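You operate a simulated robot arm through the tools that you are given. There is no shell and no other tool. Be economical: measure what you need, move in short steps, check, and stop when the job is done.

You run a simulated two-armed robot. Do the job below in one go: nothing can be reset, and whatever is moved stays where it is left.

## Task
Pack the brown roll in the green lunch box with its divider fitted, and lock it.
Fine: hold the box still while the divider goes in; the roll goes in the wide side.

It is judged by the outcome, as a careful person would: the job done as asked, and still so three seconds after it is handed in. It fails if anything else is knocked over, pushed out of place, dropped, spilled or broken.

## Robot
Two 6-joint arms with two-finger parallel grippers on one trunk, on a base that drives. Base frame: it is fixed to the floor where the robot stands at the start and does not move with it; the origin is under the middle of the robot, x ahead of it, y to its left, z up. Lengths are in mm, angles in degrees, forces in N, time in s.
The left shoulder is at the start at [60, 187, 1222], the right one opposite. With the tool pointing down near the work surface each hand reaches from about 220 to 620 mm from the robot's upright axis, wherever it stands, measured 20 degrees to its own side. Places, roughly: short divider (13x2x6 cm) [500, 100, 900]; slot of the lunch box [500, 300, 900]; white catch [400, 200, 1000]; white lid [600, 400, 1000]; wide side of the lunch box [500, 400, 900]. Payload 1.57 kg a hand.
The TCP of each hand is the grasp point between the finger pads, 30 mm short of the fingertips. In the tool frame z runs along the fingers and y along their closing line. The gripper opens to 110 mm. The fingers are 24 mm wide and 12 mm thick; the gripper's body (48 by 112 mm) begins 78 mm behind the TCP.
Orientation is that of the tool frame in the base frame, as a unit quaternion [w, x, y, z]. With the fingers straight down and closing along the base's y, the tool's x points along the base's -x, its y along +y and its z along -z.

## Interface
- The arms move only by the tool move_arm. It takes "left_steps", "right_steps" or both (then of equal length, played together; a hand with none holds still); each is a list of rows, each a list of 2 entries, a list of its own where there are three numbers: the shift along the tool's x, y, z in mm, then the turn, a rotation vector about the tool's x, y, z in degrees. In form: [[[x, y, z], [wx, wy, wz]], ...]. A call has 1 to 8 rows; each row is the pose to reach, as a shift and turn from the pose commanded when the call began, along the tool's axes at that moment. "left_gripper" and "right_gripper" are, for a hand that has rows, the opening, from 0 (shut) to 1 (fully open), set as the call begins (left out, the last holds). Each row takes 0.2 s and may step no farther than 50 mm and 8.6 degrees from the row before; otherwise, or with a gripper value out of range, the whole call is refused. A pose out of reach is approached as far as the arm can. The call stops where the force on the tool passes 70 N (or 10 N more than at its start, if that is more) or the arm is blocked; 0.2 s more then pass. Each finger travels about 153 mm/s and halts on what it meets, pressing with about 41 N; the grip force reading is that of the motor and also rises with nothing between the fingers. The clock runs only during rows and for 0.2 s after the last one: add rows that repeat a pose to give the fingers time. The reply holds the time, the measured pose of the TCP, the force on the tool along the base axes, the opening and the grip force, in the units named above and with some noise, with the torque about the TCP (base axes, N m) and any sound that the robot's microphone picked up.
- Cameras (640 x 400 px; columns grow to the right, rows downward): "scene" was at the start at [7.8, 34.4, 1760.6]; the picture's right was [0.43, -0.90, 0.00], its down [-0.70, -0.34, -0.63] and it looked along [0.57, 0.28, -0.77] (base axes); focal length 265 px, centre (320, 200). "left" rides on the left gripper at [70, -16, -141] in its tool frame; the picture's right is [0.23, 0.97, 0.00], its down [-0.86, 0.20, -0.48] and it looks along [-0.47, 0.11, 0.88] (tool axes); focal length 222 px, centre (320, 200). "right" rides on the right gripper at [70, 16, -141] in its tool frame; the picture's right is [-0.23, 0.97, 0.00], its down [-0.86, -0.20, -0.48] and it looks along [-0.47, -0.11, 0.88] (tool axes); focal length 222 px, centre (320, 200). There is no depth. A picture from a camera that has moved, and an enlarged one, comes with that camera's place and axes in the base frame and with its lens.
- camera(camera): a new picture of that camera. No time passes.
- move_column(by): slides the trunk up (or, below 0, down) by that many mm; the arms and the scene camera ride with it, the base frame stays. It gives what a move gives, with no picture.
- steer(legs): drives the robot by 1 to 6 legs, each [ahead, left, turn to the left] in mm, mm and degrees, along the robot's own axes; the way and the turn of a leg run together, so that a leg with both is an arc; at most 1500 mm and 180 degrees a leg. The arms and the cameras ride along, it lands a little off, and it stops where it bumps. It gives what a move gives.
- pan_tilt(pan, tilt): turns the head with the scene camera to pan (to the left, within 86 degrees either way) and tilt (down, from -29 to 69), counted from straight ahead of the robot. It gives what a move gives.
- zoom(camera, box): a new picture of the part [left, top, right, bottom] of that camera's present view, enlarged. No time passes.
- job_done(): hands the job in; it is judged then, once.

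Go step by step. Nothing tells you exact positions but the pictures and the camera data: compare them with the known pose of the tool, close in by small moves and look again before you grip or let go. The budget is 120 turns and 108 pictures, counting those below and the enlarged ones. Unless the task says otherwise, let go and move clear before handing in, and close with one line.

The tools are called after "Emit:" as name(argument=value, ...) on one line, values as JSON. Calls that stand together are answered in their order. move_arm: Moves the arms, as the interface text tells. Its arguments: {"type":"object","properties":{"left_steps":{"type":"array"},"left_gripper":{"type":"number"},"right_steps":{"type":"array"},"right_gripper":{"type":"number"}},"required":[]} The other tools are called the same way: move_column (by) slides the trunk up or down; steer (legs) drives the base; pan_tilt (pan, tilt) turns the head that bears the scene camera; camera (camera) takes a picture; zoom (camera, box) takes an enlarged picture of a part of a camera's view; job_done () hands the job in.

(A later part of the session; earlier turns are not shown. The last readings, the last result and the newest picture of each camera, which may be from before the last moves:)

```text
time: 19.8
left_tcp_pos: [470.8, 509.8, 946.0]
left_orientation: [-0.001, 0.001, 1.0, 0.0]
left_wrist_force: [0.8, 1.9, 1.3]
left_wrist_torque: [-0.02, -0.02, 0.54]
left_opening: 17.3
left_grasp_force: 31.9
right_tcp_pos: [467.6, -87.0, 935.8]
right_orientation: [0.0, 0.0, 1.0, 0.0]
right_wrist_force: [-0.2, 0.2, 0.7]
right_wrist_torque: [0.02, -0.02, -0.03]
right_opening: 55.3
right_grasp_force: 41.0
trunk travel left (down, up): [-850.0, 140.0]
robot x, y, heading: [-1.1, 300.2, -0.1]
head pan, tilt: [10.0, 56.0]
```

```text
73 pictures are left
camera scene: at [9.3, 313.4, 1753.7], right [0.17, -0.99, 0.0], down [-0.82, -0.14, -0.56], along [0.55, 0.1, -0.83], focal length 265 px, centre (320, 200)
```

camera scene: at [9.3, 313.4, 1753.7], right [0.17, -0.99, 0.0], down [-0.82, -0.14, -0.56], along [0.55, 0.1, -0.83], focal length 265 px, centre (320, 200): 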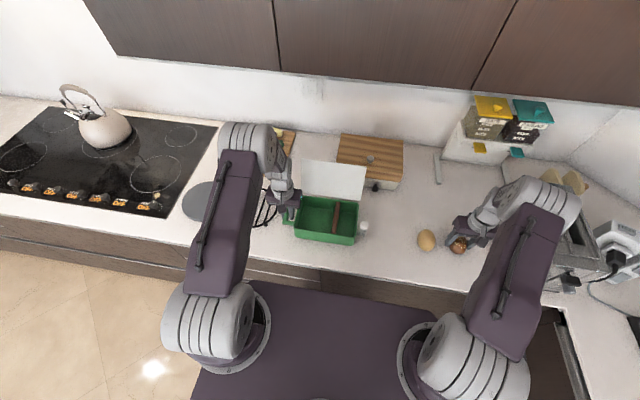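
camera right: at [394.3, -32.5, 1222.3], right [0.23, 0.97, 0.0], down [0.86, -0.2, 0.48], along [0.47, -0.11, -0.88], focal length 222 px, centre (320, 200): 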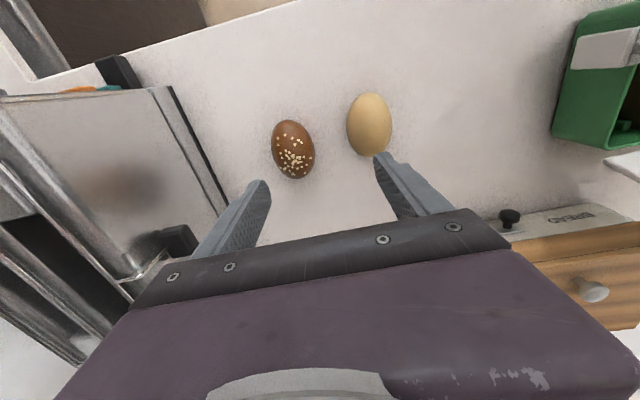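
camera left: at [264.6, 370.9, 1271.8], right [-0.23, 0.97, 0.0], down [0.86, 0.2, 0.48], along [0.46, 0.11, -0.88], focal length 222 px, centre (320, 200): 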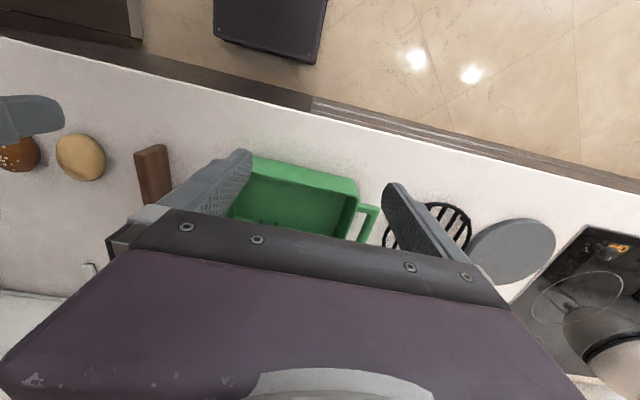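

Nothing moved because one row was too long. I'll resend with shorter steps.

Emit:
move_arm(left_steps=[[[0, 0, 0], [0, 0, 0]], [[0, 0, 0], [0, 0, 0]], [[0, 0, -40], [0, 0, 0]], [[0, 0, -80], [0, 0, 0]], [[0, 0, -120], [0, 0, 0]], [[5, 38, -140], [0, 0, 0]], [[10, 80, -150], [0, 0, 0]]], right_steps=[[[0, 0, -20], [0, 0, 0]], [[0, 0, -60], [0, 0, 0]], [[0, 0, -100], [0, 0, 0]], [[0, 0, -140], [0, 0, 0]], [[0, 40, -150], [0, 0, 0]], [[0, 85, -150], [0, 0, 0]], [[0, 130, -150], [0, 0, 0]]], left_gripper=0.33)

Emit:
move_arm(right_steps=[[[0, 48, 0], [0, 0, 0]], [[0, 96, 0], [0, 0, 0]], [[0, 144, 0], [0, 0, 0]], [[0, 192, 0], [0, 0, 0]], [[0, 240, 0], [0, 0, 0]], [[0, 288, 0], [0, 0, 0]], [[0, 336, 0], [0, 0, 0]], [[0, 366, 0], [0, 0, 0]]])

Emit:
camera(camera="right")

Emit:
zoom(camera="scene", box=[260, 150, 420, 250])

```text
time: 21.4
left_tcp_pos: [460.3, 591.0, 1097.1]
left_orientation: [0.0, 0.002, 1.0, -0.003]
left_wrist_force: [0.9, 0.5, -0.2]
left_wrist_torque: [-0.05, 0.02, 0.01]
left_opening: 36.4
left_grasp_force: 0.0
right_tcp_pos: [465.1, 43.9, 1085.4]
right_orientation: [-0.001, 0.001, 1.0, -0.002]
right_wrist_force: [0.3, -0.2, -0.2]
right_wrist_torque: [-0.01, -0.02, 0.02]
right_opening: 55.3
right_grasp_force: 41.2
trunk travel left (down, up): [-850.0, 140.0]
robot x, y, heading: [1.6, 302.0, 0.1]
head pan, tilt: [10.0, 56.0]
```

```text
time: 23.1
left_tcp_pos: [461.3, 589.4, 1095.4]
left_orientation: [0.001, 0.001, 1.0, -0.001]
left_wrist_force: [0.4, -0.1, 0.0]
left_wrist_torque: [0.0, 0.0, -0.01]
left_opening: 36.4
left_grasp_force: 0.0
right_tcp_pos: [466.0, 409.5, 1087.2]
right_orientation: [0.0, 0.002, 1.0, 0.0]
right_wrist_force: [-0.9, 0.3, -0.8]
right_wrist_torque: [0.0, 0.0, 0.03]
right_opening: 55.4
right_grasp_force: 40.2
trunk travel left (down, up): [-850.0, 140.0]
robot x, y, heading: [-2.0, 301.2, 0.1]
head pan, tilt: [10.0, 56.0]
```

```text
72 pictures are left
camera right: at [395.8, 427.0, 1228.1], right [0.23, 0.97, 0.0], down [0.85, -0.2, 0.48], along [0.47, -0.11, -0.88], focal length 222 px, centre (320, 200)
```

right: 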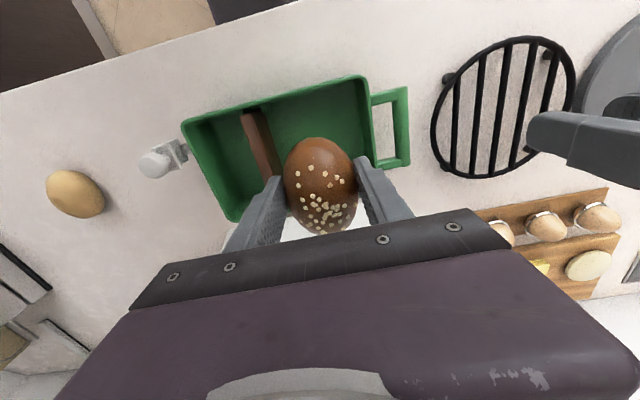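

```text
4.00 times, centred on (340, 200) of scene
camera zoom: at [9.4, 315.0, 1753.7], right [0.17, -0.99, 0.0], down [-0.82, -0.14, -0.56], along [0.55, 0.1, -0.83], focal length 1060 px, centre (240, 200)
```

zoom: 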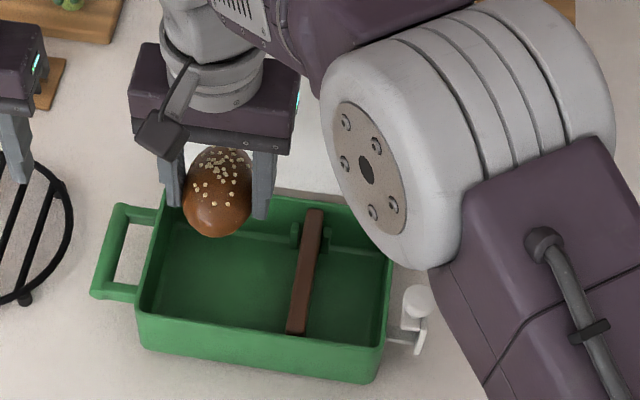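

The roll is over the wide side (y 347–470), with TCP y ≈ 409. I'll lower it in.

Emit:
move_arm(right_steps=[[[-5, -1, 40], [0, 0, 0]], [[-5, -1, 80], [0, 0, 0]], [[-5, -1, 115], [0, 0, 0]], [[-5, -1, 135], [0, 0, 0]], [[-5, -1, 141], [0, 0, 0]]])

Emit:
zoom(camera="scene", box=[260, 150, 420, 250])

```text
time: 24.4
left_tcp_pos: [461.7, 589.4, 1096.9]
left_orientation: [0.0, 0.001, 1.0, 0.0]
left_wrist_force: [0.1, -0.8, -0.1]
left_wrist_torque: [0.01, 0.0, 0.0]
left_opening: 36.2
left_grasp_force: 0.1
right_tcp_pos: [470.6, 407.5, 945.3]
right_orientation: [0.0, 0.0, 1.0, 0.0]
right_wrist_force: [-0.3, 1.0, 0.7]
right_wrist_torque: [-0.02, -0.02, 0.0]
right_opening: 55.2
right_grasp_force: 41.2
trunk travel left (down, up): [-850.0, 140.0]
robot x, y, heading: [0.4, 302.0, -0.0]
head pan, tilt: [10.0, 56.0]
```

```text
4.00 times, centred on (340, 200) of scene
camera zoom: at [8.7, 313.5, 1753.8], right [0.17, -0.99, 0.0], down [-0.82, -0.14, -0.56], along [0.55, 0.1, -0.83], focal length 1060 px, centre (240, 200)
```

zoom: 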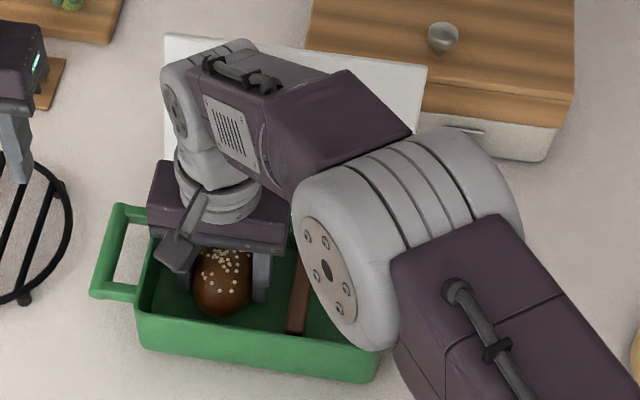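

No contact yet. I'll go down 4 mm more, open gently and rise.

Emit:
move_arm(right_steps=[[[0, 0, 2], [0, 0, 0]], [[0, 0, 4], [0, 0, 0]]])

Emit:
move_arm(right_steps=[[[0, 0, 0], [0, 0, 0]], [[0, 0, 0], [0, 0, 0]], [[0, 0, -20], [0, 0, 0]], [[0, 0, -60], [0, 0, 0]], [[0, 0, -100], [0, 0, 0]], [[0, 0, -130], [0, 0, 0]]], right_gripper=0.62)

Emit:
zoom(camera="right", box=[160, 50, 440, 225])

Emit:
zoom(camera="scene", box=[260, 150, 420, 250])

```text
time: 24.9
left_tcp_pos: [458.8, 587.9, 1099.2]
left_orientation: [0.003, 0.0, 1.0, 0.001]
left_wrist_force: [0.3, -0.3, -0.5]
left_wrist_torque: [0.02, 0.0, -0.03]
left_opening: 36.2
left_grasp_force: 0.0
right_tcp_pos: [469.8, 409.1, 944.7]
right_orientation: [0.004, 0.001, 1.0, 0.001]
right_wrist_force: [0.1, -3.5, 30.9]
right_wrist_torque: [-0.32, 0.18, 0.09]
right_opening: 55.4
right_grasp_force: 40.8
trunk travel left (down, up): [-850.0, 140.0]
robot x, y, heading: [2.1, 297.9, -0.1]
head pan, tilt: [10.0, 56.0]
```

```text
time: 26.4
left_tcp_pos: [461.3, 588.4, 1096.4]
left_orientation: [-0.001, 0.001, 1.0, 0.0]
left_wrist_force: [-0.2, -0.1, 0.4]
left_wrist_torque: [0.0, 0.03, -0.01]
left_opening: 36.1
left_grasp_force: 0.1
right_tcp_pos: [469.7, 407.7, 1071.4]
right_orientation: [0.0, 0.001, 1.0, -0.001]
right_wrist_force: [0.2, 0.5, 0.5]
right_wrist_torque: [0.0, -0.04, 0.0]
right_opening: 68.3
right_grasp_force: 0.0
trunk travel left (down, up): [-850.0, 140.0]
robot x, y, heading: [2.6, 297.7, -0.1]
head pan, tilt: [10.0, 56.0]
```

```text
2.29 times, centred on (300, 138) of right
camera zoom: at [399.6, 424.1, 1213.2], right [0.23, 0.97, 0.0], down [0.85, -0.2, 0.48], along [0.47, -0.11, -0.88], focal length 508 px, centre (366, 343)
```

zoom: 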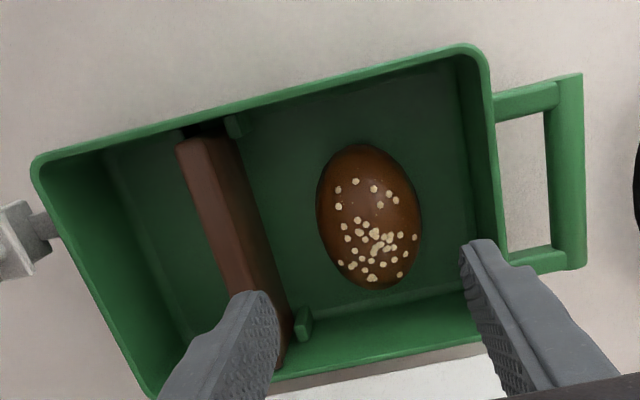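

```text
4.00 times, centred on (340, 200) of scene
camera zoom: at [8.4, 313.3, 1753.7], right [0.17, -0.99, 0.0], down [-0.82, -0.14, -0.56], along [0.55, 0.1, -0.83], focal length 1060 px, centre (240, 200)
```

zoom: 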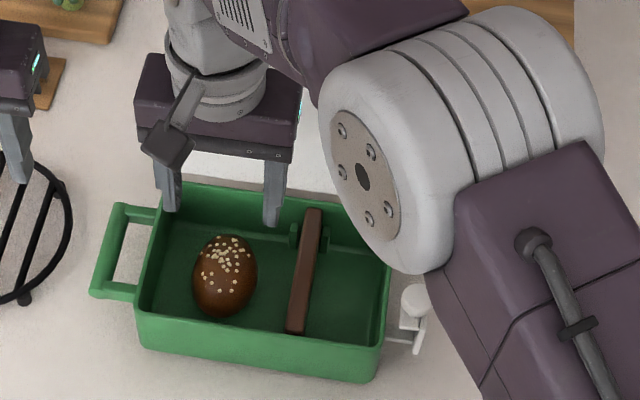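

The roll lies in the wide side and the divider has stayed put. Before closing I need to know how the catch works, so I'll look at it up close.

Emit:
move_arm(right_steps=[[[20, -45, 0], [0, 0, 0]], [[30, -90, 0], [0, 0, 0]], [[40, -135, 0], [0, 0, 0]], [[40, -170, 10], [0, 0, 0]]])

Emit:
zoom(camera="right", box=[240, 60, 440, 185])

Emit:
zoom(camera="scene", box=[330, 200, 394, 240])

```text
time: 27.4
left_tcp_pos: [461.6, 587.7, 1096.3]
left_orientation: [-0.001, 0.001, 1.0, 0.001]
left_wrist_force: [0.3, 0.5, 0.3]
left_wrist_torque: [-0.01, 0.0, 0.0]
left_opening: 36.4
left_grasp_force: 0.1
right_tcp_pos: [431.7, 235.3, 1060.9]
right_orientation: [0.0, 0.001, 1.0, 0.001]
right_wrist_force: [0.2, -0.4, 0.4]
right_wrist_torque: [0.05, 0.0, -0.01]
right_opening: 68.1
right_grasp_force: 0.0
trunk travel left (down, up): [-850.0, 140.0]
robot x, y, heading: [1.3, 298.8, -0.4]
head pan, tilt: [10.0, 56.0]
```

```text
3.20 times, centred on (340, 122) of right
camera zoom: at [360.1, 251.9, 1202.5], right [0.23, 0.97, 0.0], down [0.85, -0.2, 0.48], along [0.47, -0.11, -0.88], focal length 711 px, centre (256, 448)
```

zoom: 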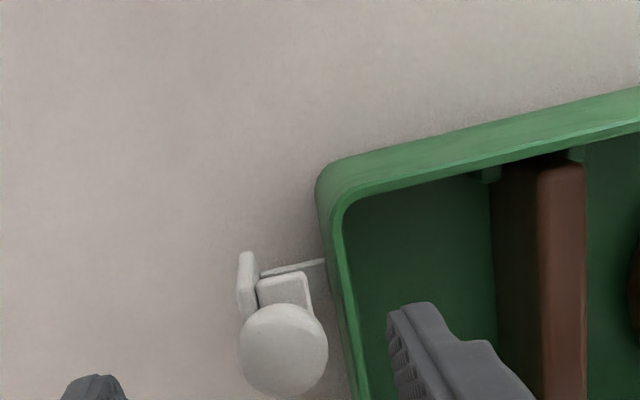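

```text
10.00 times, centred on (362, 220) of scene
camera zoom: at [9.5, 311.7, 1753.7], right [0.17, -0.99, 0.0], down [-0.82, -0.14, -0.56], along [0.55, 0.1, -0.83], focal length 2650 px, centre (-100, 0)
```

zoom: 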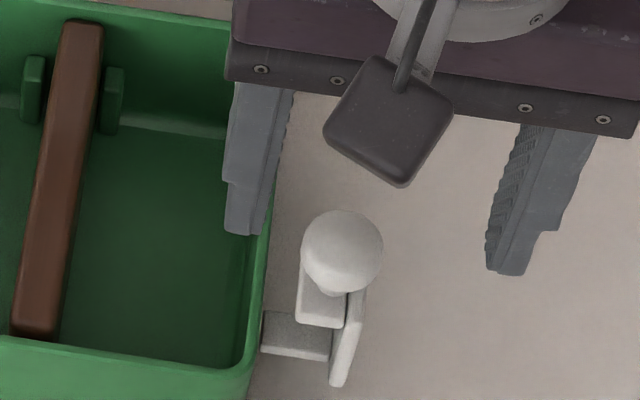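

The knob is at about (437, 242, 1002) on a plate outside the right wall. I'll tilt the right hand forward by 45°, a pose I also want for the lid, and look at the catch from the side.

Emit:
move_arm(right_steps=[[[8, -15, 5], [0, -6, 0]], [[15, -30, 10], [0, -12, 0]], [[22, -45, 15], [0, -18, 0]], [[28, -60, 20], [0, -24, 0]], [[34, -75, 25], [0, -30, 0]], [[40, -90, 30], [0, -36, 0]], [[44, -100, 40], [0, -42, 0]], [[47, -105, 45], [0, -45, 0]]])

Emit:
camera(camera="right")

Emit:
zoom(camera="right", box=[340, 120, 580, 270])

```text
time: 29.1
left_tcp_pos: [461.3, 589.0, 1096.4]
left_orientation: [0.0, 0.001, 1.0, 0.0]
left_wrist_force: [0.0, 0.3, 0.6]
left_wrist_torque: [0.0, -0.01, 0.0]
left_opening: 36.2
left_grasp_force: 0.1
right_tcp_pos: [430.7, 128.0, 1091.3]
right_orientation: [0.351, -0.015, 0.935, -0.053]
right_wrist_force: [-1.3, -0.6, 0.1]
right_wrist_torque: [-0.04, 0.0, 0.02]
right_opening: 68.1
right_grasp_force: 0.0
right hand out of reach, approached as far as the arm can: row 3, 4, 5, 6, 7, 8
trunk travel left (down, up): [-850.0, 140.0]
robot x, y, heading: [0.8, 299.7, -0.1]
head pan, tilt: [10.0, 56.0]
```

```text
65 pictures are left
camera right: at [283.0, 151.9, 1150.1], right [0.18, 0.98, 0.04], down [0.33, -0.1, 0.94], along [0.93, -0.15, -0.34], focal length 222 px, centre (320, 200)
```

right: 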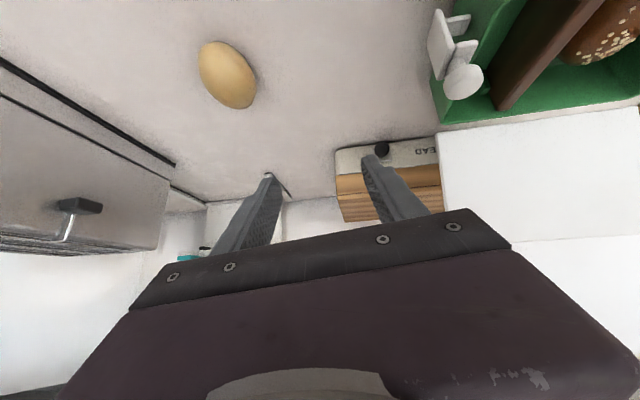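

```text
2.67 times, centred on (460, 195) of right
camera zoom: at [283.0, 151.9, 1150.1], right [0.18, 0.98, 0.04], down [0.33, -0.1, 0.94], along [0.93, -0.15, -0.34], focal length 592 px, centre (-53, 213)
```

zoom: 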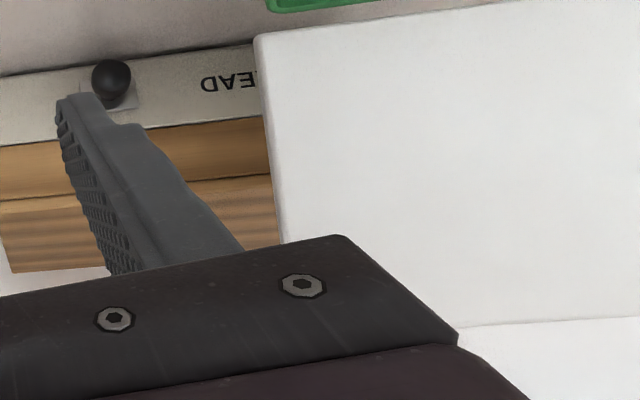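

Emit:
zoom(camera="right", box=[390, 0, 550, 100])

```text
4.00 times, centred on (470, 50) of right
camera zoom: at [283.0, 151.9, 1150.1], right [0.18, 0.98, 0.04], down [0.33, -0.1, 0.94], along [0.93, -0.15, -0.34], focal length 888 px, centre (-280, 800)
```

zoom: 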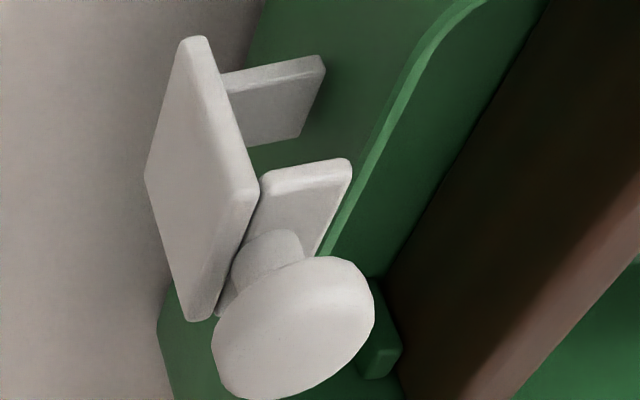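

I see now that the catch is a sliding bracket: an outer plate with an inward tab above rim level and a knob on top. It should be pushed toward the box once the lid is shut. First I'll raise the tilted right hand toward the lid.

Emit:
move_arm(right_steps=[[[-35, 14, -11], [0, 0, 0]], [[-70, 28, -22], [0, 0, 0]], [[-105, 42, -33], [0, 0, 0]], [[-140, 56, -45], [0, 0, 0]], [[-176, 70, -56], [0, 0, 0]]], right_gripper=0.3)

Emit:
camera(camera="right")

```text
time: 30.4
left_tcp_pos: [463.2, 588.8, 1096.6]
left_orientation: [0.001, 0.001, 1.0, 0.0]
left_wrist_force: [-0.2, 0.6, 0.3]
left_wrist_torque: [0.01, -0.02, 0.02]
left_opening: 36.3
left_grasp_force: 0.0
right_tcp_pos: [527.5, 215.6, 1240.4]
right_orientation: [0.35, -0.014, 0.935, -0.053]
right_wrist_force: [-0.1, -0.2, -0.1]
right_wrist_torque: [0.0, 0.03, 0.03]
right_opening: 33.1
right_grasp_force: 0.1
trunk travel left (down, up): [-850.0, 140.0]
robot x, y, heading: [3.4, 297.3, 0.0]
head pan, tilt: [10.0, 56.0]
```

```text
62 pictures are left
camera right: at [380.4, 239.2, 1298.9], right [0.18, 0.98, 0.04], down [0.33, -0.1, 0.94], along [0.93, -0.15, -0.34], focal length 222 px, centre (320, 200)
```

right: 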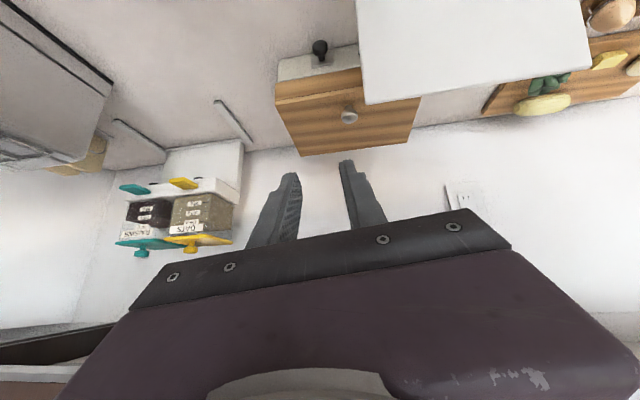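

The tilted hand is about 41° forward. The lid's top edge is near x 585, z 1113. I'll bring the closed fingers above and just beyond the edge.

Emit:
move_arm(right_steps=[[[-8, 33, 22], [0, 0, 0]], [[-16, 66, 44], [0, 0, 0]], [[-24, 98, 66], [0, 0, 0]], [[-31.6, 131, 88.6], [0, 0, 0]]], right_gripper=0)

Emit:
camera(camera="right")

Emit:
camera(camera="scene")

```text
time: 31.4
left_tcp_pos: [461.8, 590.1, 1094.5]
left_orientation: [-0.001, 0.0, 1.0, -0.002]
left_wrist_force: [0.1, -0.4, 0.0]
left_wrist_torque: [-0.01, 0.01, 0.01]
left_opening: 36.3
left_grasp_force: 0.1
right_tcp_pos: [610.4, 339.3, 1177.8]
right_orientation: [0.349, -0.016, 0.935, -0.054]
right_wrist_force: [0.2, 0.6, -0.4]
right_wrist_torque: [0.0, 0.02, -0.02]
right_opening: 0.2
right_grasp_force: 21.8
trunk travel left (down, up): [-850.0, 140.0]
robot x, y, heading: [-0.3, 300.0, 0.1]
head pan, tilt: [10.0, 56.0]
```

```text
61 pictures are left
camera right: at [463.2, 365.5, 1237.7], right [0.18, 0.98, 0.04], down [0.33, -0.1, 0.94], along [0.93, -0.16, -0.34], focal length 222 px, centre (320, 200)
```

right: 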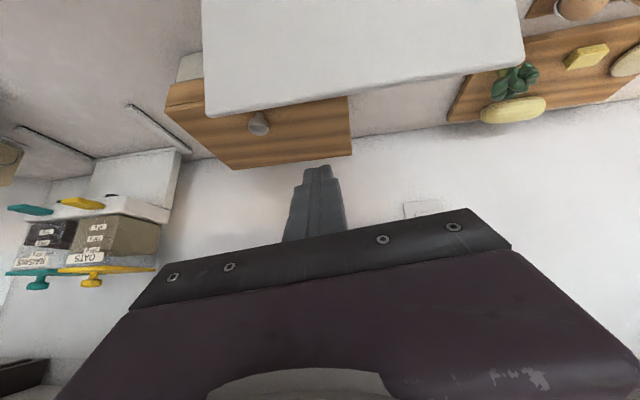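

```text
60 pictures are left
camera scene: at [10.8, 315.3, 1753.7], right [0.17, -0.99, 0.0], down [-0.82, -0.14, -0.56], along [0.55, 0.1, -0.83], focal length 265 px, centre (320, 200)
```

scene: 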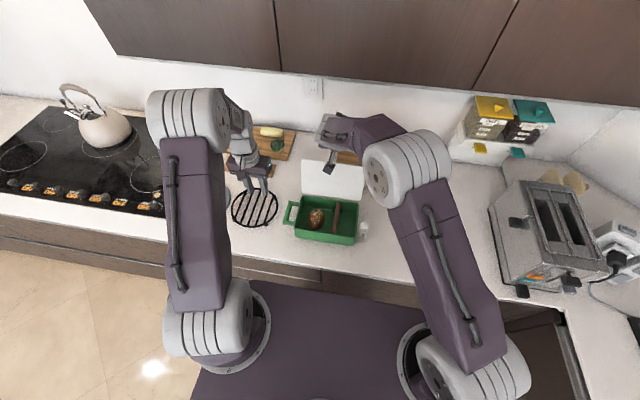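

The fingers point over the lid edge. I'll lower them straight down about 60 mm so the tips sit behind the lid.

Emit:
move_arm(right_steps=[[[13, 2, 16], [0, 0, 0]], [[26, 4.5, 32], [0, 0, 0]], [[38, 6.8, 48.5], [0, 0, 0]]])

Emit:
zoom(camera="right", box=[160, 0, 480, 200])

Emit:
zoom(camera="scene", box=[270, 130, 398, 210])

```text
time: 32.1
left_tcp_pos: [461.8, 588.5, 1096.8]
left_orientation: [0.0, 0.002, 1.0, 0.0]
left_wrist_force: [0.3, -1.0, -0.2]
left_wrist_torque: [0.0, 0.03, -0.01]
left_opening: 36.4
left_grasp_force: 0.1
right_tcp_pos: [612.8, 339.4, 1115.2]
right_orientation: [0.349, -0.015, 0.936, -0.053]
right_wrist_force: [0.5, 0.4, -0.1]
right_wrist_torque: [-0.02, 0.02, 0.0]
right_opening: 0.0
right_grasp_force: 20.8
trunk travel left (down, up): [-850.0, 140.0]
robot x, y, heading: [-0.0, 299.8, -0.4]
head pan, tilt: [10.0, 56.0]
```

```text
2.00 times, centred on (320, 100) of right
camera zoom: at [465.2, 365.1, 1174.8], right [0.18, 0.98, 0.04], down [0.33, -0.1, 0.94], along [0.93, -0.16, -0.34], focal length 444 px, centre (320, 400)
```

zoom: 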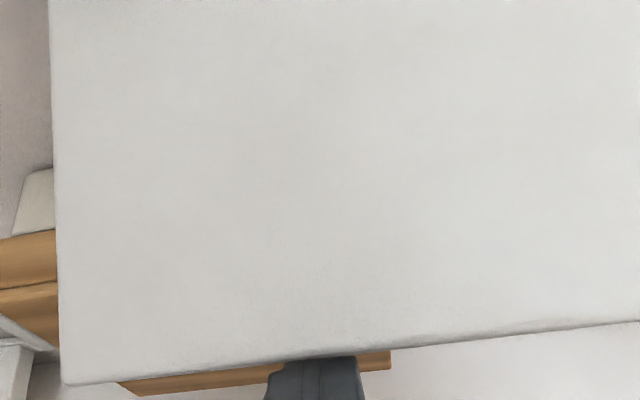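

```text
5.00 times, centred on (334, 170) of scene
camera zoom: at [9.4, 313.5, 1753.7], right [0.17, -0.99, 0.0], down [-0.82, -0.14, -0.56], along [0.55, 0.1, -0.83], focal length 1325 px, centre (250, 350)
```

zoom: 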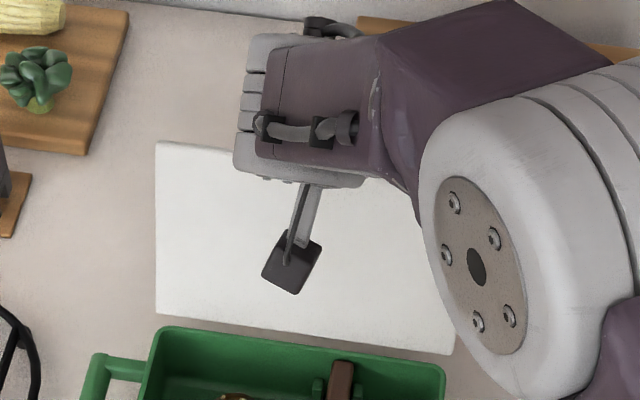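

The tips are behind the lid. I'll pull gently toward the robot to bring the lid upright.

Emit:
move_arm(right_steps=[[[11.3, -0.2, -9.8], [0, 0, 0]], [[22.6, -0.3, -19.7], [0, 0, 0]], [[33.9, -0.5, -29.5], [0, 0, 0]], [[45.2, -0.7, -39.4], [0, 0, 0]]])

Emit:
zoom(camera="scene", box=[270, 150, 398, 230])

Emit:
camera(camera="left")

```text
time: 33.1
left_tcp_pos: [461.8, 588.5, 1096.3]
left_orientation: [0.0, 0.001, 1.0, -0.001]
left_wrist_force: [-0.6, -0.1, 0.0]
left_wrist_torque: [-0.01, 0.02, 0.01]
left_opening: 36.3
left_grasp_force: 0.0
right_tcp_pos: [553.0, 340.4, 1114.7]
right_orientation: [0.35, -0.015, 0.935, -0.053]
right_wrist_force: [0.1, -0.9, 0.1]
right_wrist_torque: [0.0, 0.0, -0.01]
right_opening: 0.0
right_grasp_force: 21.1
trunk travel left (down, up): [-850.0, 140.0]
robot x, y, heading: [-1.0, 301.6, -0.2]
head pan, tilt: [10.0, 56.0]
```

```text
5.00 times, centred on (334, 190) of scene
camera zoom: at [8.3, 313.5, 1753.7], right [0.17, -0.99, 0.0], down [-0.82, -0.14, -0.56], along [0.55, 0.1, -0.83], focal length 1325 px, centre (250, 250)
```

zoom: 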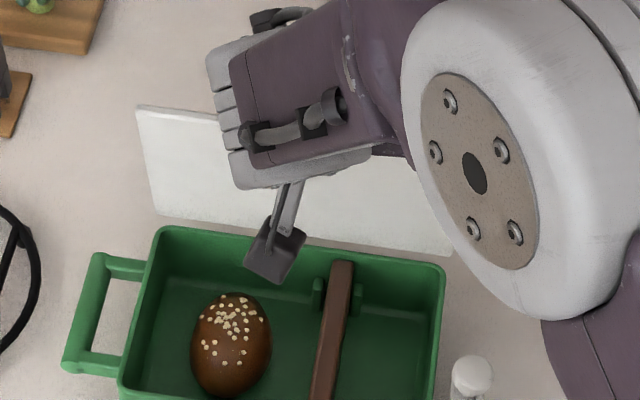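

```text
56 pictures are left
camera left: at [391.3, 572.0, 1237.4], right [-0.23, 0.97, 0.0], down [0.86, 0.2, 0.48], along [0.47, 0.11, -0.88], focal length 222 px, centre (320, 200)
```

left: 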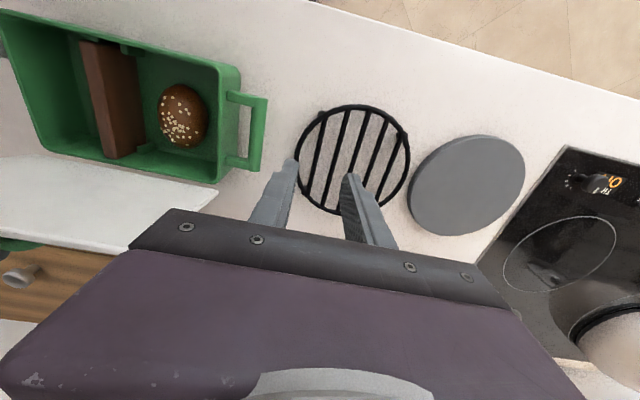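

The lid is coming upright and the box hasn't moved. I'll keep pulling back slowly.

Emit:
move_arm(right_steps=[[[11.3, -0.2, -9.8], [0, 0, 0]], [[22.6, -0.3, -19.7], [0, 0, 0]], [[33.9, -0.5, -29.5], [0, 0, 0]]])

Emit:
zoom(camera="scene", box=[270, 150, 398, 230])

Emit:
zoom(camera="left", box=[0, 0, 320, 200])

```text
time: 34.0
left_tcp_pos: [461.9, 587.8, 1096.3]
left_orientation: [0.0, 0.001, 1.0, 0.0]
left_wrist_force: [-0.1, 0.0, 0.7]
left_wrist_torque: [0.02, 0.03, 0.04]
left_opening: 36.6
left_grasp_force: 0.0
right_tcp_pos: [507.2, 339.5, 1116.1]
right_orientation: [0.349, -0.014, 0.935, -0.053]
right_wrist_force: [0.6, 0.0, -0.8]
right_wrist_torque: [-0.02, -0.02, 0.02]
right_opening: 0.3
right_grasp_force: 21.5
trunk travel left (down, up): [-850.0, 140.0]
robot x, y, heading: [-1.4, 299.0, -0.2]
head pan, tilt: [10.0, 56.0]
```

```text
5.00 times, centred on (334, 190) of scene
camera zoom: at [8.9, 313.6, 1753.7], right [0.17, -0.99, 0.0], down [-0.82, -0.14, -0.56], along [0.55, 0.1, -0.83], focal length 1325 px, centre (250, 250)
```

zoom: 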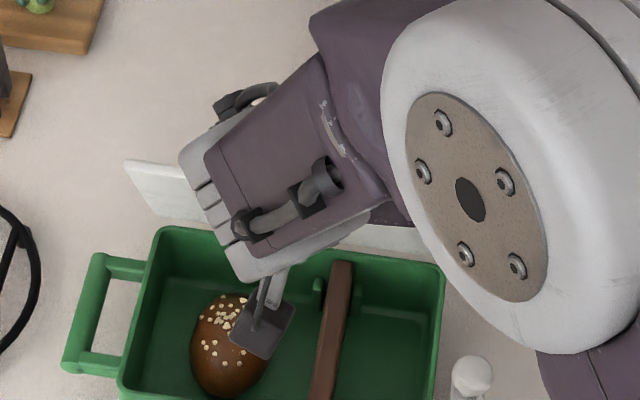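

```text
2.00 times, centred on (160, 100) of left
camera zoom: at [391.6, 572.0, 1237.3], right [-0.23, 0.97, 0.0], down [0.86, 0.2, 0.48], along [0.47, 0.11, -0.88], focal length 444 px, centre (640, 400)
```

zoom: 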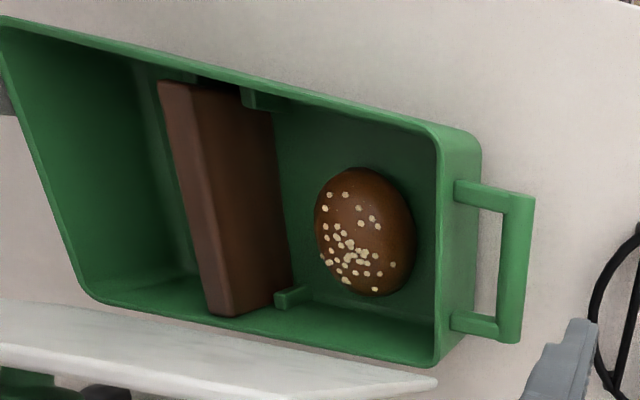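

The hinge holds the lid by friction, about 20° past vertical now. I'll follow the arc forward and down.

Emit:
move_arm(right_steps=[[[20.7, 0.7, -7.5], [0, 0, 0]], [[41.4, 1.3, -14.9], [0, 0, 0]], [[60, 2.3, -17], [0, 0, 0]], [[79, 3.3, -18.8], [0, 0, 0]]])

Emit:
zoom(camera="scene", box=[270, 150, 398, 230])

Emit:
zoom(camera="left", box=[0, 0, 320, 200])

```text
time: 35.0
left_tcp_pos: [461.7, 589.5, 1095.1]
left_orientation: [0.0, 0.001, 1.0, 0.001]
left_wrist_force: [-0.3, -0.4, 0.1]
left_wrist_torque: [-0.03, -0.01, -0.01]
left_opening: 36.3
left_grasp_force: 0.1
right_tcp_pos: [436.5, 339.0, 1079.1]
right_orientation: [0.35, -0.014, 0.935, -0.053]
right_wrist_force: [0.9, 0.9, 0.5]
right_wrist_torque: [-0.02, 0.03, 0.01]
right_opening: 0.0
right_grasp_force: 21.0
trunk travel left (down, up): [-850.0, 140.0]
robot x, y, heading: [-4.6, 300.5, -0.2]
head pan, tilt: [10.0, 56.0]
```

```text
5.00 times, centred on (334, 190) of scene
camera zoom: at [8.7, 313.8, 1753.7], right [0.17, -0.99, 0.0], down [-0.82, -0.14, -0.56], along [0.55, 0.1, -0.83], focal length 1325 px, centre (250, 250)
```

zoom: 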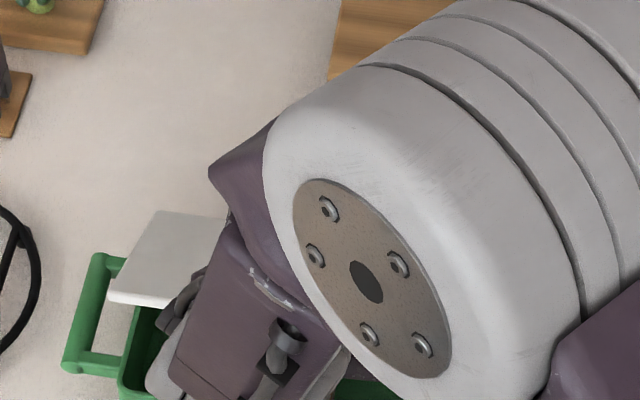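

```text
2.00 times, centred on (160, 100) of left
camera zoom: at [391.5, 572.1, 1237.4], right [-0.23, 0.97, 0.0], down [0.86, 0.2, 0.48], along [0.47, 0.11, -0.88], focal length 444 px, centre (640, 400)
```

zoom: 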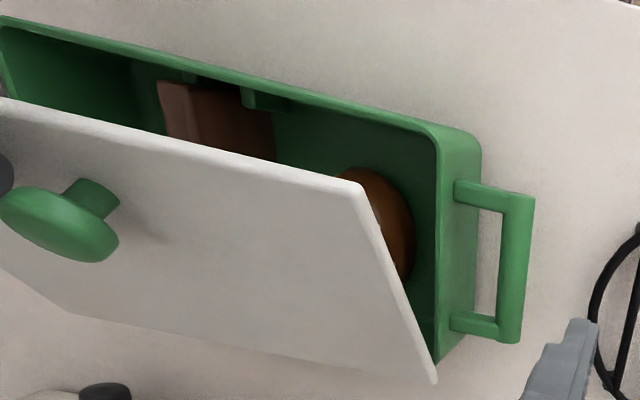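

The lid is about halfway closed, with a green knob on its outer face. I'll keep following the arc down.

Emit:
move_arm(right_steps=[[[16, 1.5, 4.5], [0, 0, 0]], [[32.6, 2.9, 9.2], [0, 0, 0]], [[46, 4.5, 17], [0, 0, 0]], [[60, 6.1, 25.5], [0, 0, 0]]])

Emit:
zoom(camera="scene", box=[270, 150, 398, 230])

Emit:
zoom(camera="left", box=[0, 0, 320, 200])

```text
time: 36.0
left_tcp_pos: [461.6, 590.6, 1094.8]
left_orientation: [0.0, 0.001, 1.0, 0.0]
left_wrist_force: [-0.7, 0.0, -0.4]
left_wrist_torque: [0.0, -0.05, -0.02]
left_opening: 36.3
left_grasp_force: 0.1
right_tcp_pos: [406.3, 337.3, 1019.2]
right_orientation: [0.349, -0.015, 0.936, -0.053]
right_wrist_force: [0.6, 0.6, -0.3]
right_wrist_torque: [0.0, 0.02, 0.0]
right_opening: 0.0
right_grasp_force: 21.8
trunk travel left (down, up): [-850.0, 140.0]
robot x, y, heading: [-1.7, 302.5, -0.2]
head pan, tilt: [10.0, 56.0]
```

```text
5.00 times, centred on (334, 190) of scene
camera zoom: at [9.4, 313.8, 1753.7], right [0.17, -0.99, 0.0], down [-0.82, -0.14, -0.56], along [0.55, 0.1, -0.83], focal length 1325 px, centre (250, 250)
```

zoom: 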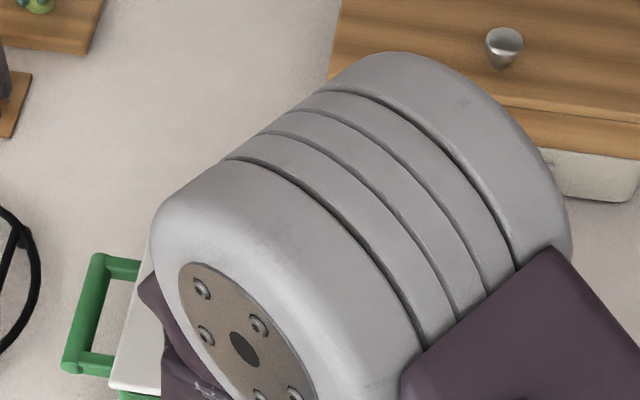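

```text
2.00 times, centred on (160, 100) of left
camera zoom: at [392.0, 572.1, 1237.2], right [-0.23, 0.97, 0.0], down [0.86, 0.2, 0.48], along [0.47, 0.11, -0.88], focal length 444 px, centre (640, 400)
```

zoom: 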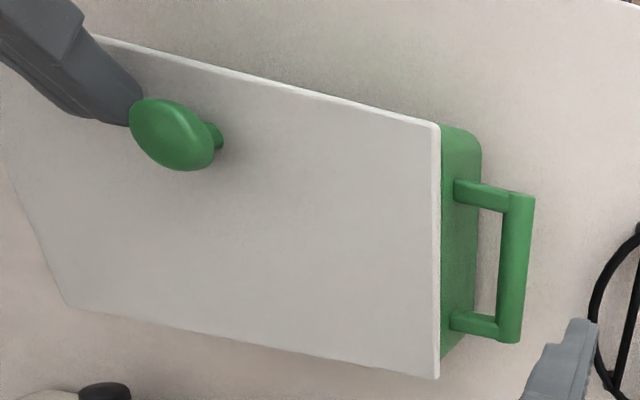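

The lid is nearly shut. I'll ease away from the knob and press down until I feel contact.

Emit:
move_arm(right_steps=[[[8.8, -10.8, 7.3], [0, 0, 0]], [[14, -10, 12], [0, 0, 0]], [[18.7, -9.3, 17.1], [0, 0, 0]]])

Emit:
zoom(camera="left", box=[0, 0, 320, 200])

```text
time: 36.7
left_tcp_pos: [454.0, 587.5, 1100.0]
left_orientation: [0.003, 0.001, 1.0, 0.002]
left_wrist_force: [-0.1, 0.1, 1.0]
left_wrist_torque: [-0.05, -0.03, 0.0]
left_opening: 36.2
left_grasp_force: 0.0
right_tcp_pos: [406.0, 329.1, 1010.7]
right_orientation: [0.368, -0.012, 0.929, -0.046]
right_wrist_force: [-19.4, -0.8, 44.3]
right_wrist_torque: [0.04, 0.03, -0.1]
right_opening: 0.0
right_grasp_force: 21.3
trunk travel left (down, up): [-850.0, 140.0]
robot x, y, heading: [0.2, 299.2, -0.2]
head pan, tilt: [10.0, 56.0]
stopped in row 3 (right hand): the force on the tool passed its limit (the readings are from after the stop); the commanded pose is now the measured one
```

```text
2.00 times, centred on (160, 100) of left
camera zoom: at [384.1, 570.4, 1240.4], right [-0.23, 0.97, 0.0], down [0.85, 0.2, 0.48], along [0.47, 0.11, -0.87], focal length 444 px, centre (640, 400)
```

zoom: 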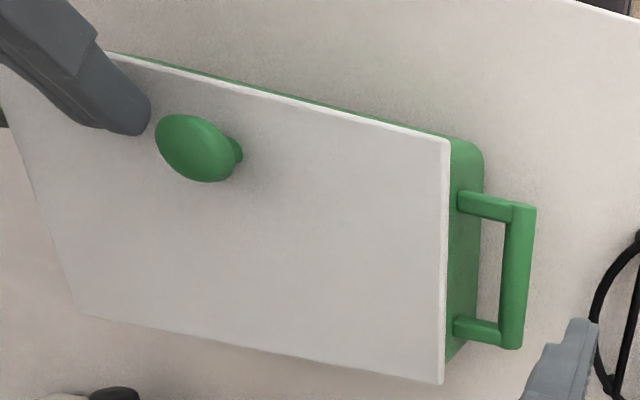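

Firm contact now, and the lid looks down. I'll raise the right hand, turn it back toward vertical, and check the lid.

Emit:
move_arm(right_steps=[[[-13, -2, -15], [0, 0, 0]], [[-33, -15, -38], [0, 0, 0]], [[-52, -40, -60], [0, 8, 0]], [[-60, -75, -75], [0, 16, 0]], [[-65, -105, -90], [0, 24, 0]], [[-68, -130, -98], [0, 32, 0]], [[-70, -145, -104], [0, 40, 0]], [[-70, -150, -106], [0, 43, 0]]])

Emit:
zoom(camera="left", box=[0, 0, 320, 200])

Emit:
zoom(camera="scene", box=[270, 170, 398, 250])

Emit:
camera(camera="right")

```text
time: 38.5
left_tcp_pos: [461.3, 589.4, 1096.0]
left_orientation: [0.0, 0.002, 1.0, 0.0]
left_wrist_force: [0.3, 0.8, -0.5]
left_wrist_torque: [-0.01, -0.03, 0.02]
left_opening: 36.6
left_grasp_force: 0.1
right_tcp_pos: [388.3, 193.6, 1146.2]
right_orientation: [-0.006, 0.007, 0.999, -0.051]
right_wrist_force: [-0.1, 1.2, 0.0]
right_wrist_torque: [-0.01, -0.02, -0.01]
right_opening: 0.1
right_grasp_force: 21.1
trunk travel left (down, up): [-850.0, 140.0]
robot x, y, heading: [-3.3, 302.2, -0.2]
head pan, tilt: [10.0, 56.0]
```

```text
2.00 times, centred on (160, 100) of left
camera zoom: at [391.5, 572.0, 1237.4], right [-0.23, 0.97, 0.0], down [0.86, 0.2, 0.48], along [0.47, 0.11, -0.88], focal length 444 px, centre (640, 400)
```

zoom: 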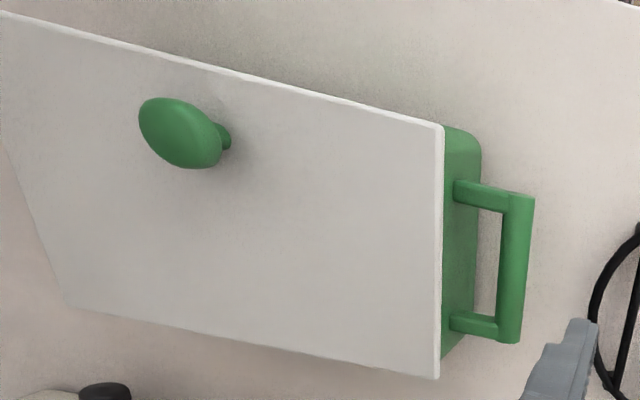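

```text
5.00 times, centred on (334, 210) of scene
camera zoom: at [8.7, 313.5, 1753.7], right [0.17, -0.99, 0.0], down [-0.82, -0.14, -0.56], along [0.55, 0.1, -0.83], focal length 1325 px, centre (250, 150)
```

zoom: 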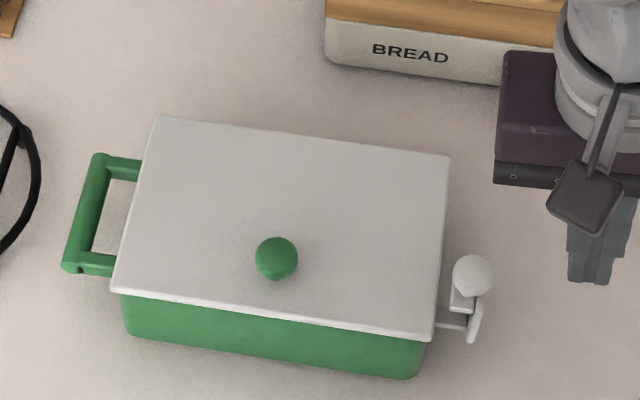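

```text
46 pictures are left
camera right: at [318.3, 225.1, 1286.8], right [0.24, 0.97, -0.1], down [0.86, -0.16, 0.49], along [0.45, -0.2, -0.87], focal length 222 px, centre (320, 200)
```

right: 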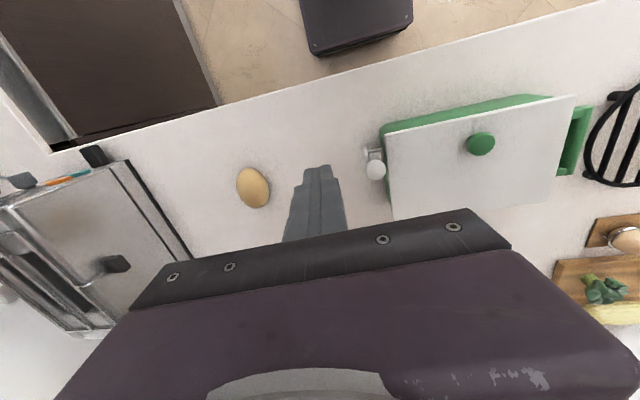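

The lid is flat and shut: its top is at z ≈ 978 front and back. The left hand will grip the handle again to hold the box, and the right hand straightens up and moves beside the catch.

Emit:
move_arm(left_steps=[[[-5, -40, 0], [0, 0, 0]], [[-10, -81, 0], [0, 0, 0]], [[-10, -81, 45], [0, 0, 0]], [[-10, -81, 90], [0, 0, 0]], [[-10, -81, 125], [0, 0, 0]], [[-10, -81, 149], [0, 0, 0]]], right_steps=[[[-7, 2, 14], [-2, 0, 0]], [[-14, 5, 28], [-4, 0, 0]], [[-22, 8, 42], [-5.8, 0, 0]], [[-30, 10, 56], [-5.8, 0, 0]], [[-37, 12, 70], [-5.8, 0, 0]], [[-43, 12, 84], [-5.8, 0, 0]]])

Emit:
zoom(camera="left", box=[200, 80, 440, 230])

Emit:
zoom(camera="right", box=[240, 70, 440, 195])

Emit:
zoom(camera="scene", box=[330, 200, 394, 240])

```text
time: 39.8
left_tcp_pos: [468.0, 505.9, 975.6]
left_orientation: [0.002, 0.002, 1.0, 0.001]
left_wrist_force: [-21.4, -2.2, 37.5]
left_wrist_torque: [-1.2, -0.14, -0.66]
left_opening: 38.1
left_grasp_force: 1.3
right_tcp_pos: [420.9, 195.1, 1073.8]
right_orientation: [-0.002, 0.006, 1.0, 0.001]
right_wrist_force: [0.4, 0.6, -0.1]
right_wrist_torque: [0.0, 0.04, 0.03]
right_opening: 0.0
right_grasp_force: 21.2
trunk travel left (down, up): [-850.0, 140.0]
robot x, y, heading: [0.3, 301.1, -0.3]
head pan, tilt: [10.0, 56.0]
stopped in row 6 (left hand): the force on the tool passed its limit (the readings are from after the stop); the commanded pose is now the measured one
```

```text
2.67 times, centred on (320, 155) of left
camera zoom: at [396.3, 489.3, 1115.9], right [-0.22, 0.97, 0.0], down [0.85, 0.2, 0.48], along [0.47, 0.11, -0.88], focal length 592 px, centre (320, 320)
```

zoom: 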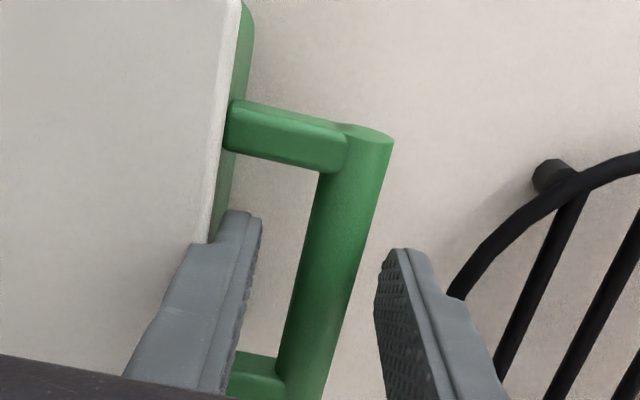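

```text
3.20 times, centred on (340, 132) of right
camera zoom: at [350.7, 212.3, 1215.2], right [0.24, 0.97, 0.0], down [0.85, -0.21, 0.48], along [0.46, -0.11, -0.88], focal length 711 px, centre (256, 416)
```

zoom: 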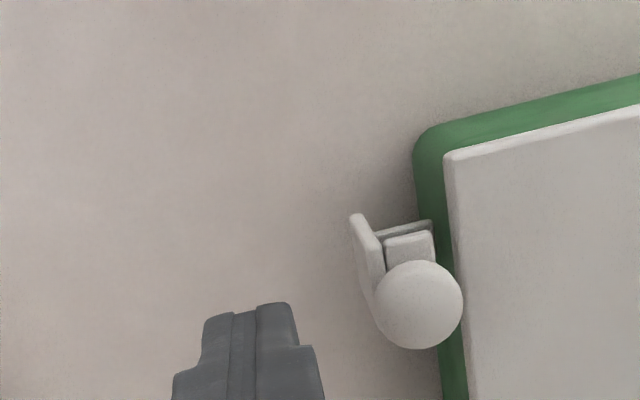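

```text
10.00 times, centred on (362, 220) of scene
camera zoom: at [-0.9, 311.1, 1753.9], right [0.17, -0.98, 0.0], down [-0.81, -0.14, -0.56], along [0.56, 0.1, -0.83], focal length 2650 px, centre (-100, 0)
```

zoom: 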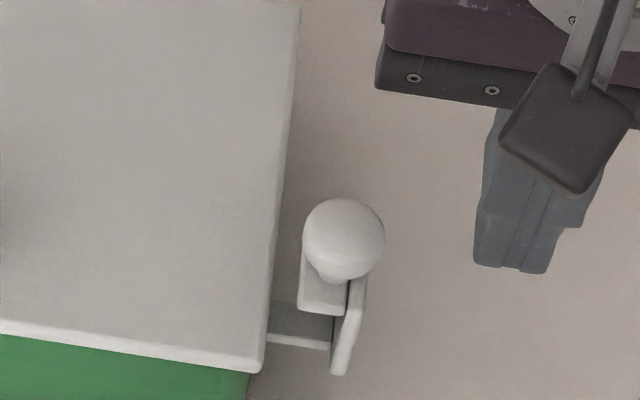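

The inner left finger touched the lid's overhanging edge. I'll rise, narrow the opening, shift slightly outward and try again.

Emit:
move_arm(left_steps=[[[0, 0, -20], [0, 0, 0]], [[0, 0, -40], [0, 0, 0]], [[-3, 3, -45], [0, 0, 0]], [[-3, 3, -45], [0, 0, 0]]], left_gripper=0.25)

Emit:
zoom(camera="left", box=[200, 80, 440, 230])

Emit:
zoom(camera="scene", box=[270, 170, 398, 250])

```text
time: 40.8
left_tcp_pos: [479.5, 511.3, 1017.9]
left_orientation: [0.003, 0.001, 1.0, 0.0]
left_wrist_force: [0.6, -0.2, -0.3]
left_wrist_torque: [-0.02, 0.0, -0.02]
left_opening: 27.6
left_grasp_force: 0.1
right_tcp_pos: [428.2, 196.9, 1069.9]
right_orientation: [-0.005, 0.007, 1.0, 0.0]
right_wrist_force: [0.3, 0.2, -0.5]
right_wrist_torque: [0.01, -0.01, 0.02]
right_opening: 0.0
right_grasp_force: 21.3
trunk travel left (down, up): [-850.0, 140.0]
robot x, y, heading: [-0.7, 299.2, -0.0]
head pan, tilt: [10.0, 56.0]
```

```text
2.67 times, centred on (320, 155) of left
camera zoom: at [408.1, 495.0, 1156.6], right [-0.22, 0.97, 0.0], down [0.85, 0.2, 0.48], along [0.47, 0.11, -0.88], focal length 592 px, centre (320, 320)
```

zoom: 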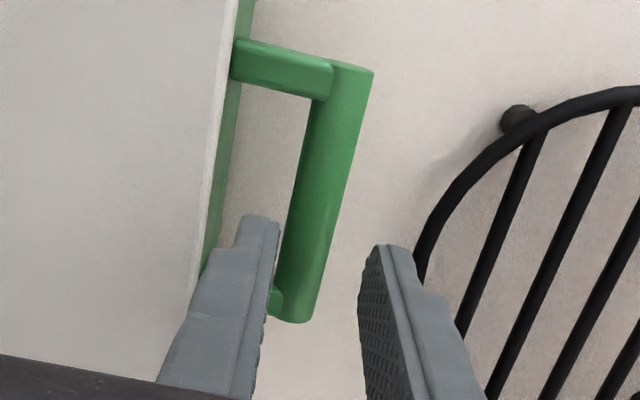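

```text
5.00 times, centred on (334, 210) of scene
camera zoom: at [11.3, 314.0, 1753.7], right [0.17, -0.98, 0.0], down [-0.82, -0.14, -0.56], along [0.55, 0.1, -0.83], focal length 1325 px, centre (250, 150)
```

zoom: 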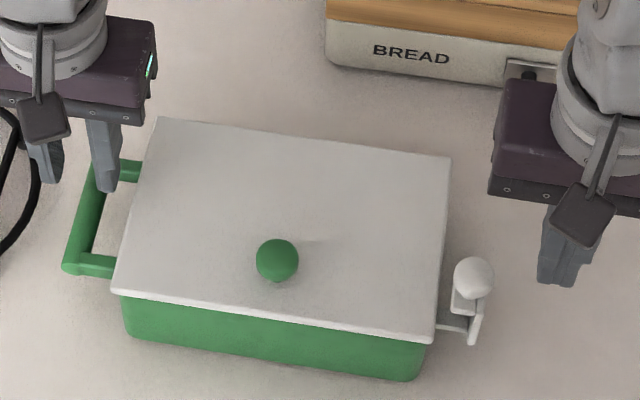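

The box hasn't shifted. I'll shift slightly, lower again to the handle and grip.

Emit:
move_arm(left_steps=[[[7, -1.5, 20], [0, 0, 0]], [[7, -1.5, 40], [0, 0, 0]], [[7, -1.5, 56], [0, 0, 0]], [[7, -1.5, 70], [0, 0, 0]]])

Emit:
zoom(camera="left", box=[200, 80, 440, 230])

```text
time: 41.8
left_tcp_pos: [470.5, 509.1, 946.5]
left_orientation: [0.003, 0.001, 1.0, 0.0]
left_wrist_force: [1.0, -0.1, 0.2]
left_wrist_torque: [0.0, -0.02, -0.03]
left_opening: 27.6
left_grasp_force: 0.1
right_tcp_pos: [428.0, 196.8, 1070.9]
right_orientation: [-0.005, 0.005, 1.0, -0.001]
right_wrist_force: [0.0, 0.6, 0.2]
right_wrist_torque: [-0.03, 0.0, -0.01]
right_opening: 0.2
right_grasp_force: 21.5
trunk travel left (down, up): [-850.0, 140.0]
robot x, y, heading: [0.7, 302.7, -0.2]
head pan, tilt: [10.0, 56.0]
```

```text
2.67 times, centred on (320, 155) of left
camera zoom: at [399.7, 493.1, 1086.5], right [-0.22, 0.97, 0.0], down [0.85, 0.2, 0.48], along [0.47, 0.11, -0.88], focal length 592 px, centre (320, 320)
```

zoom: 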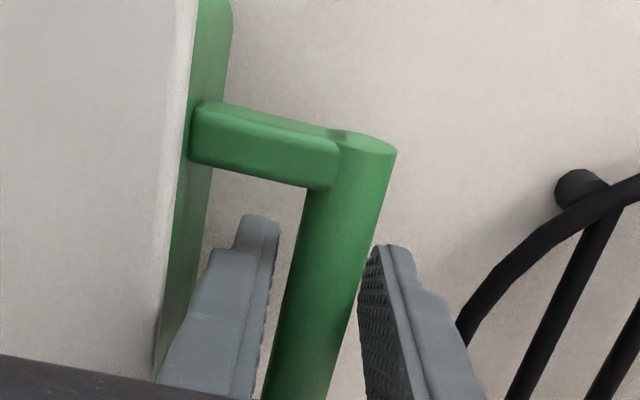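

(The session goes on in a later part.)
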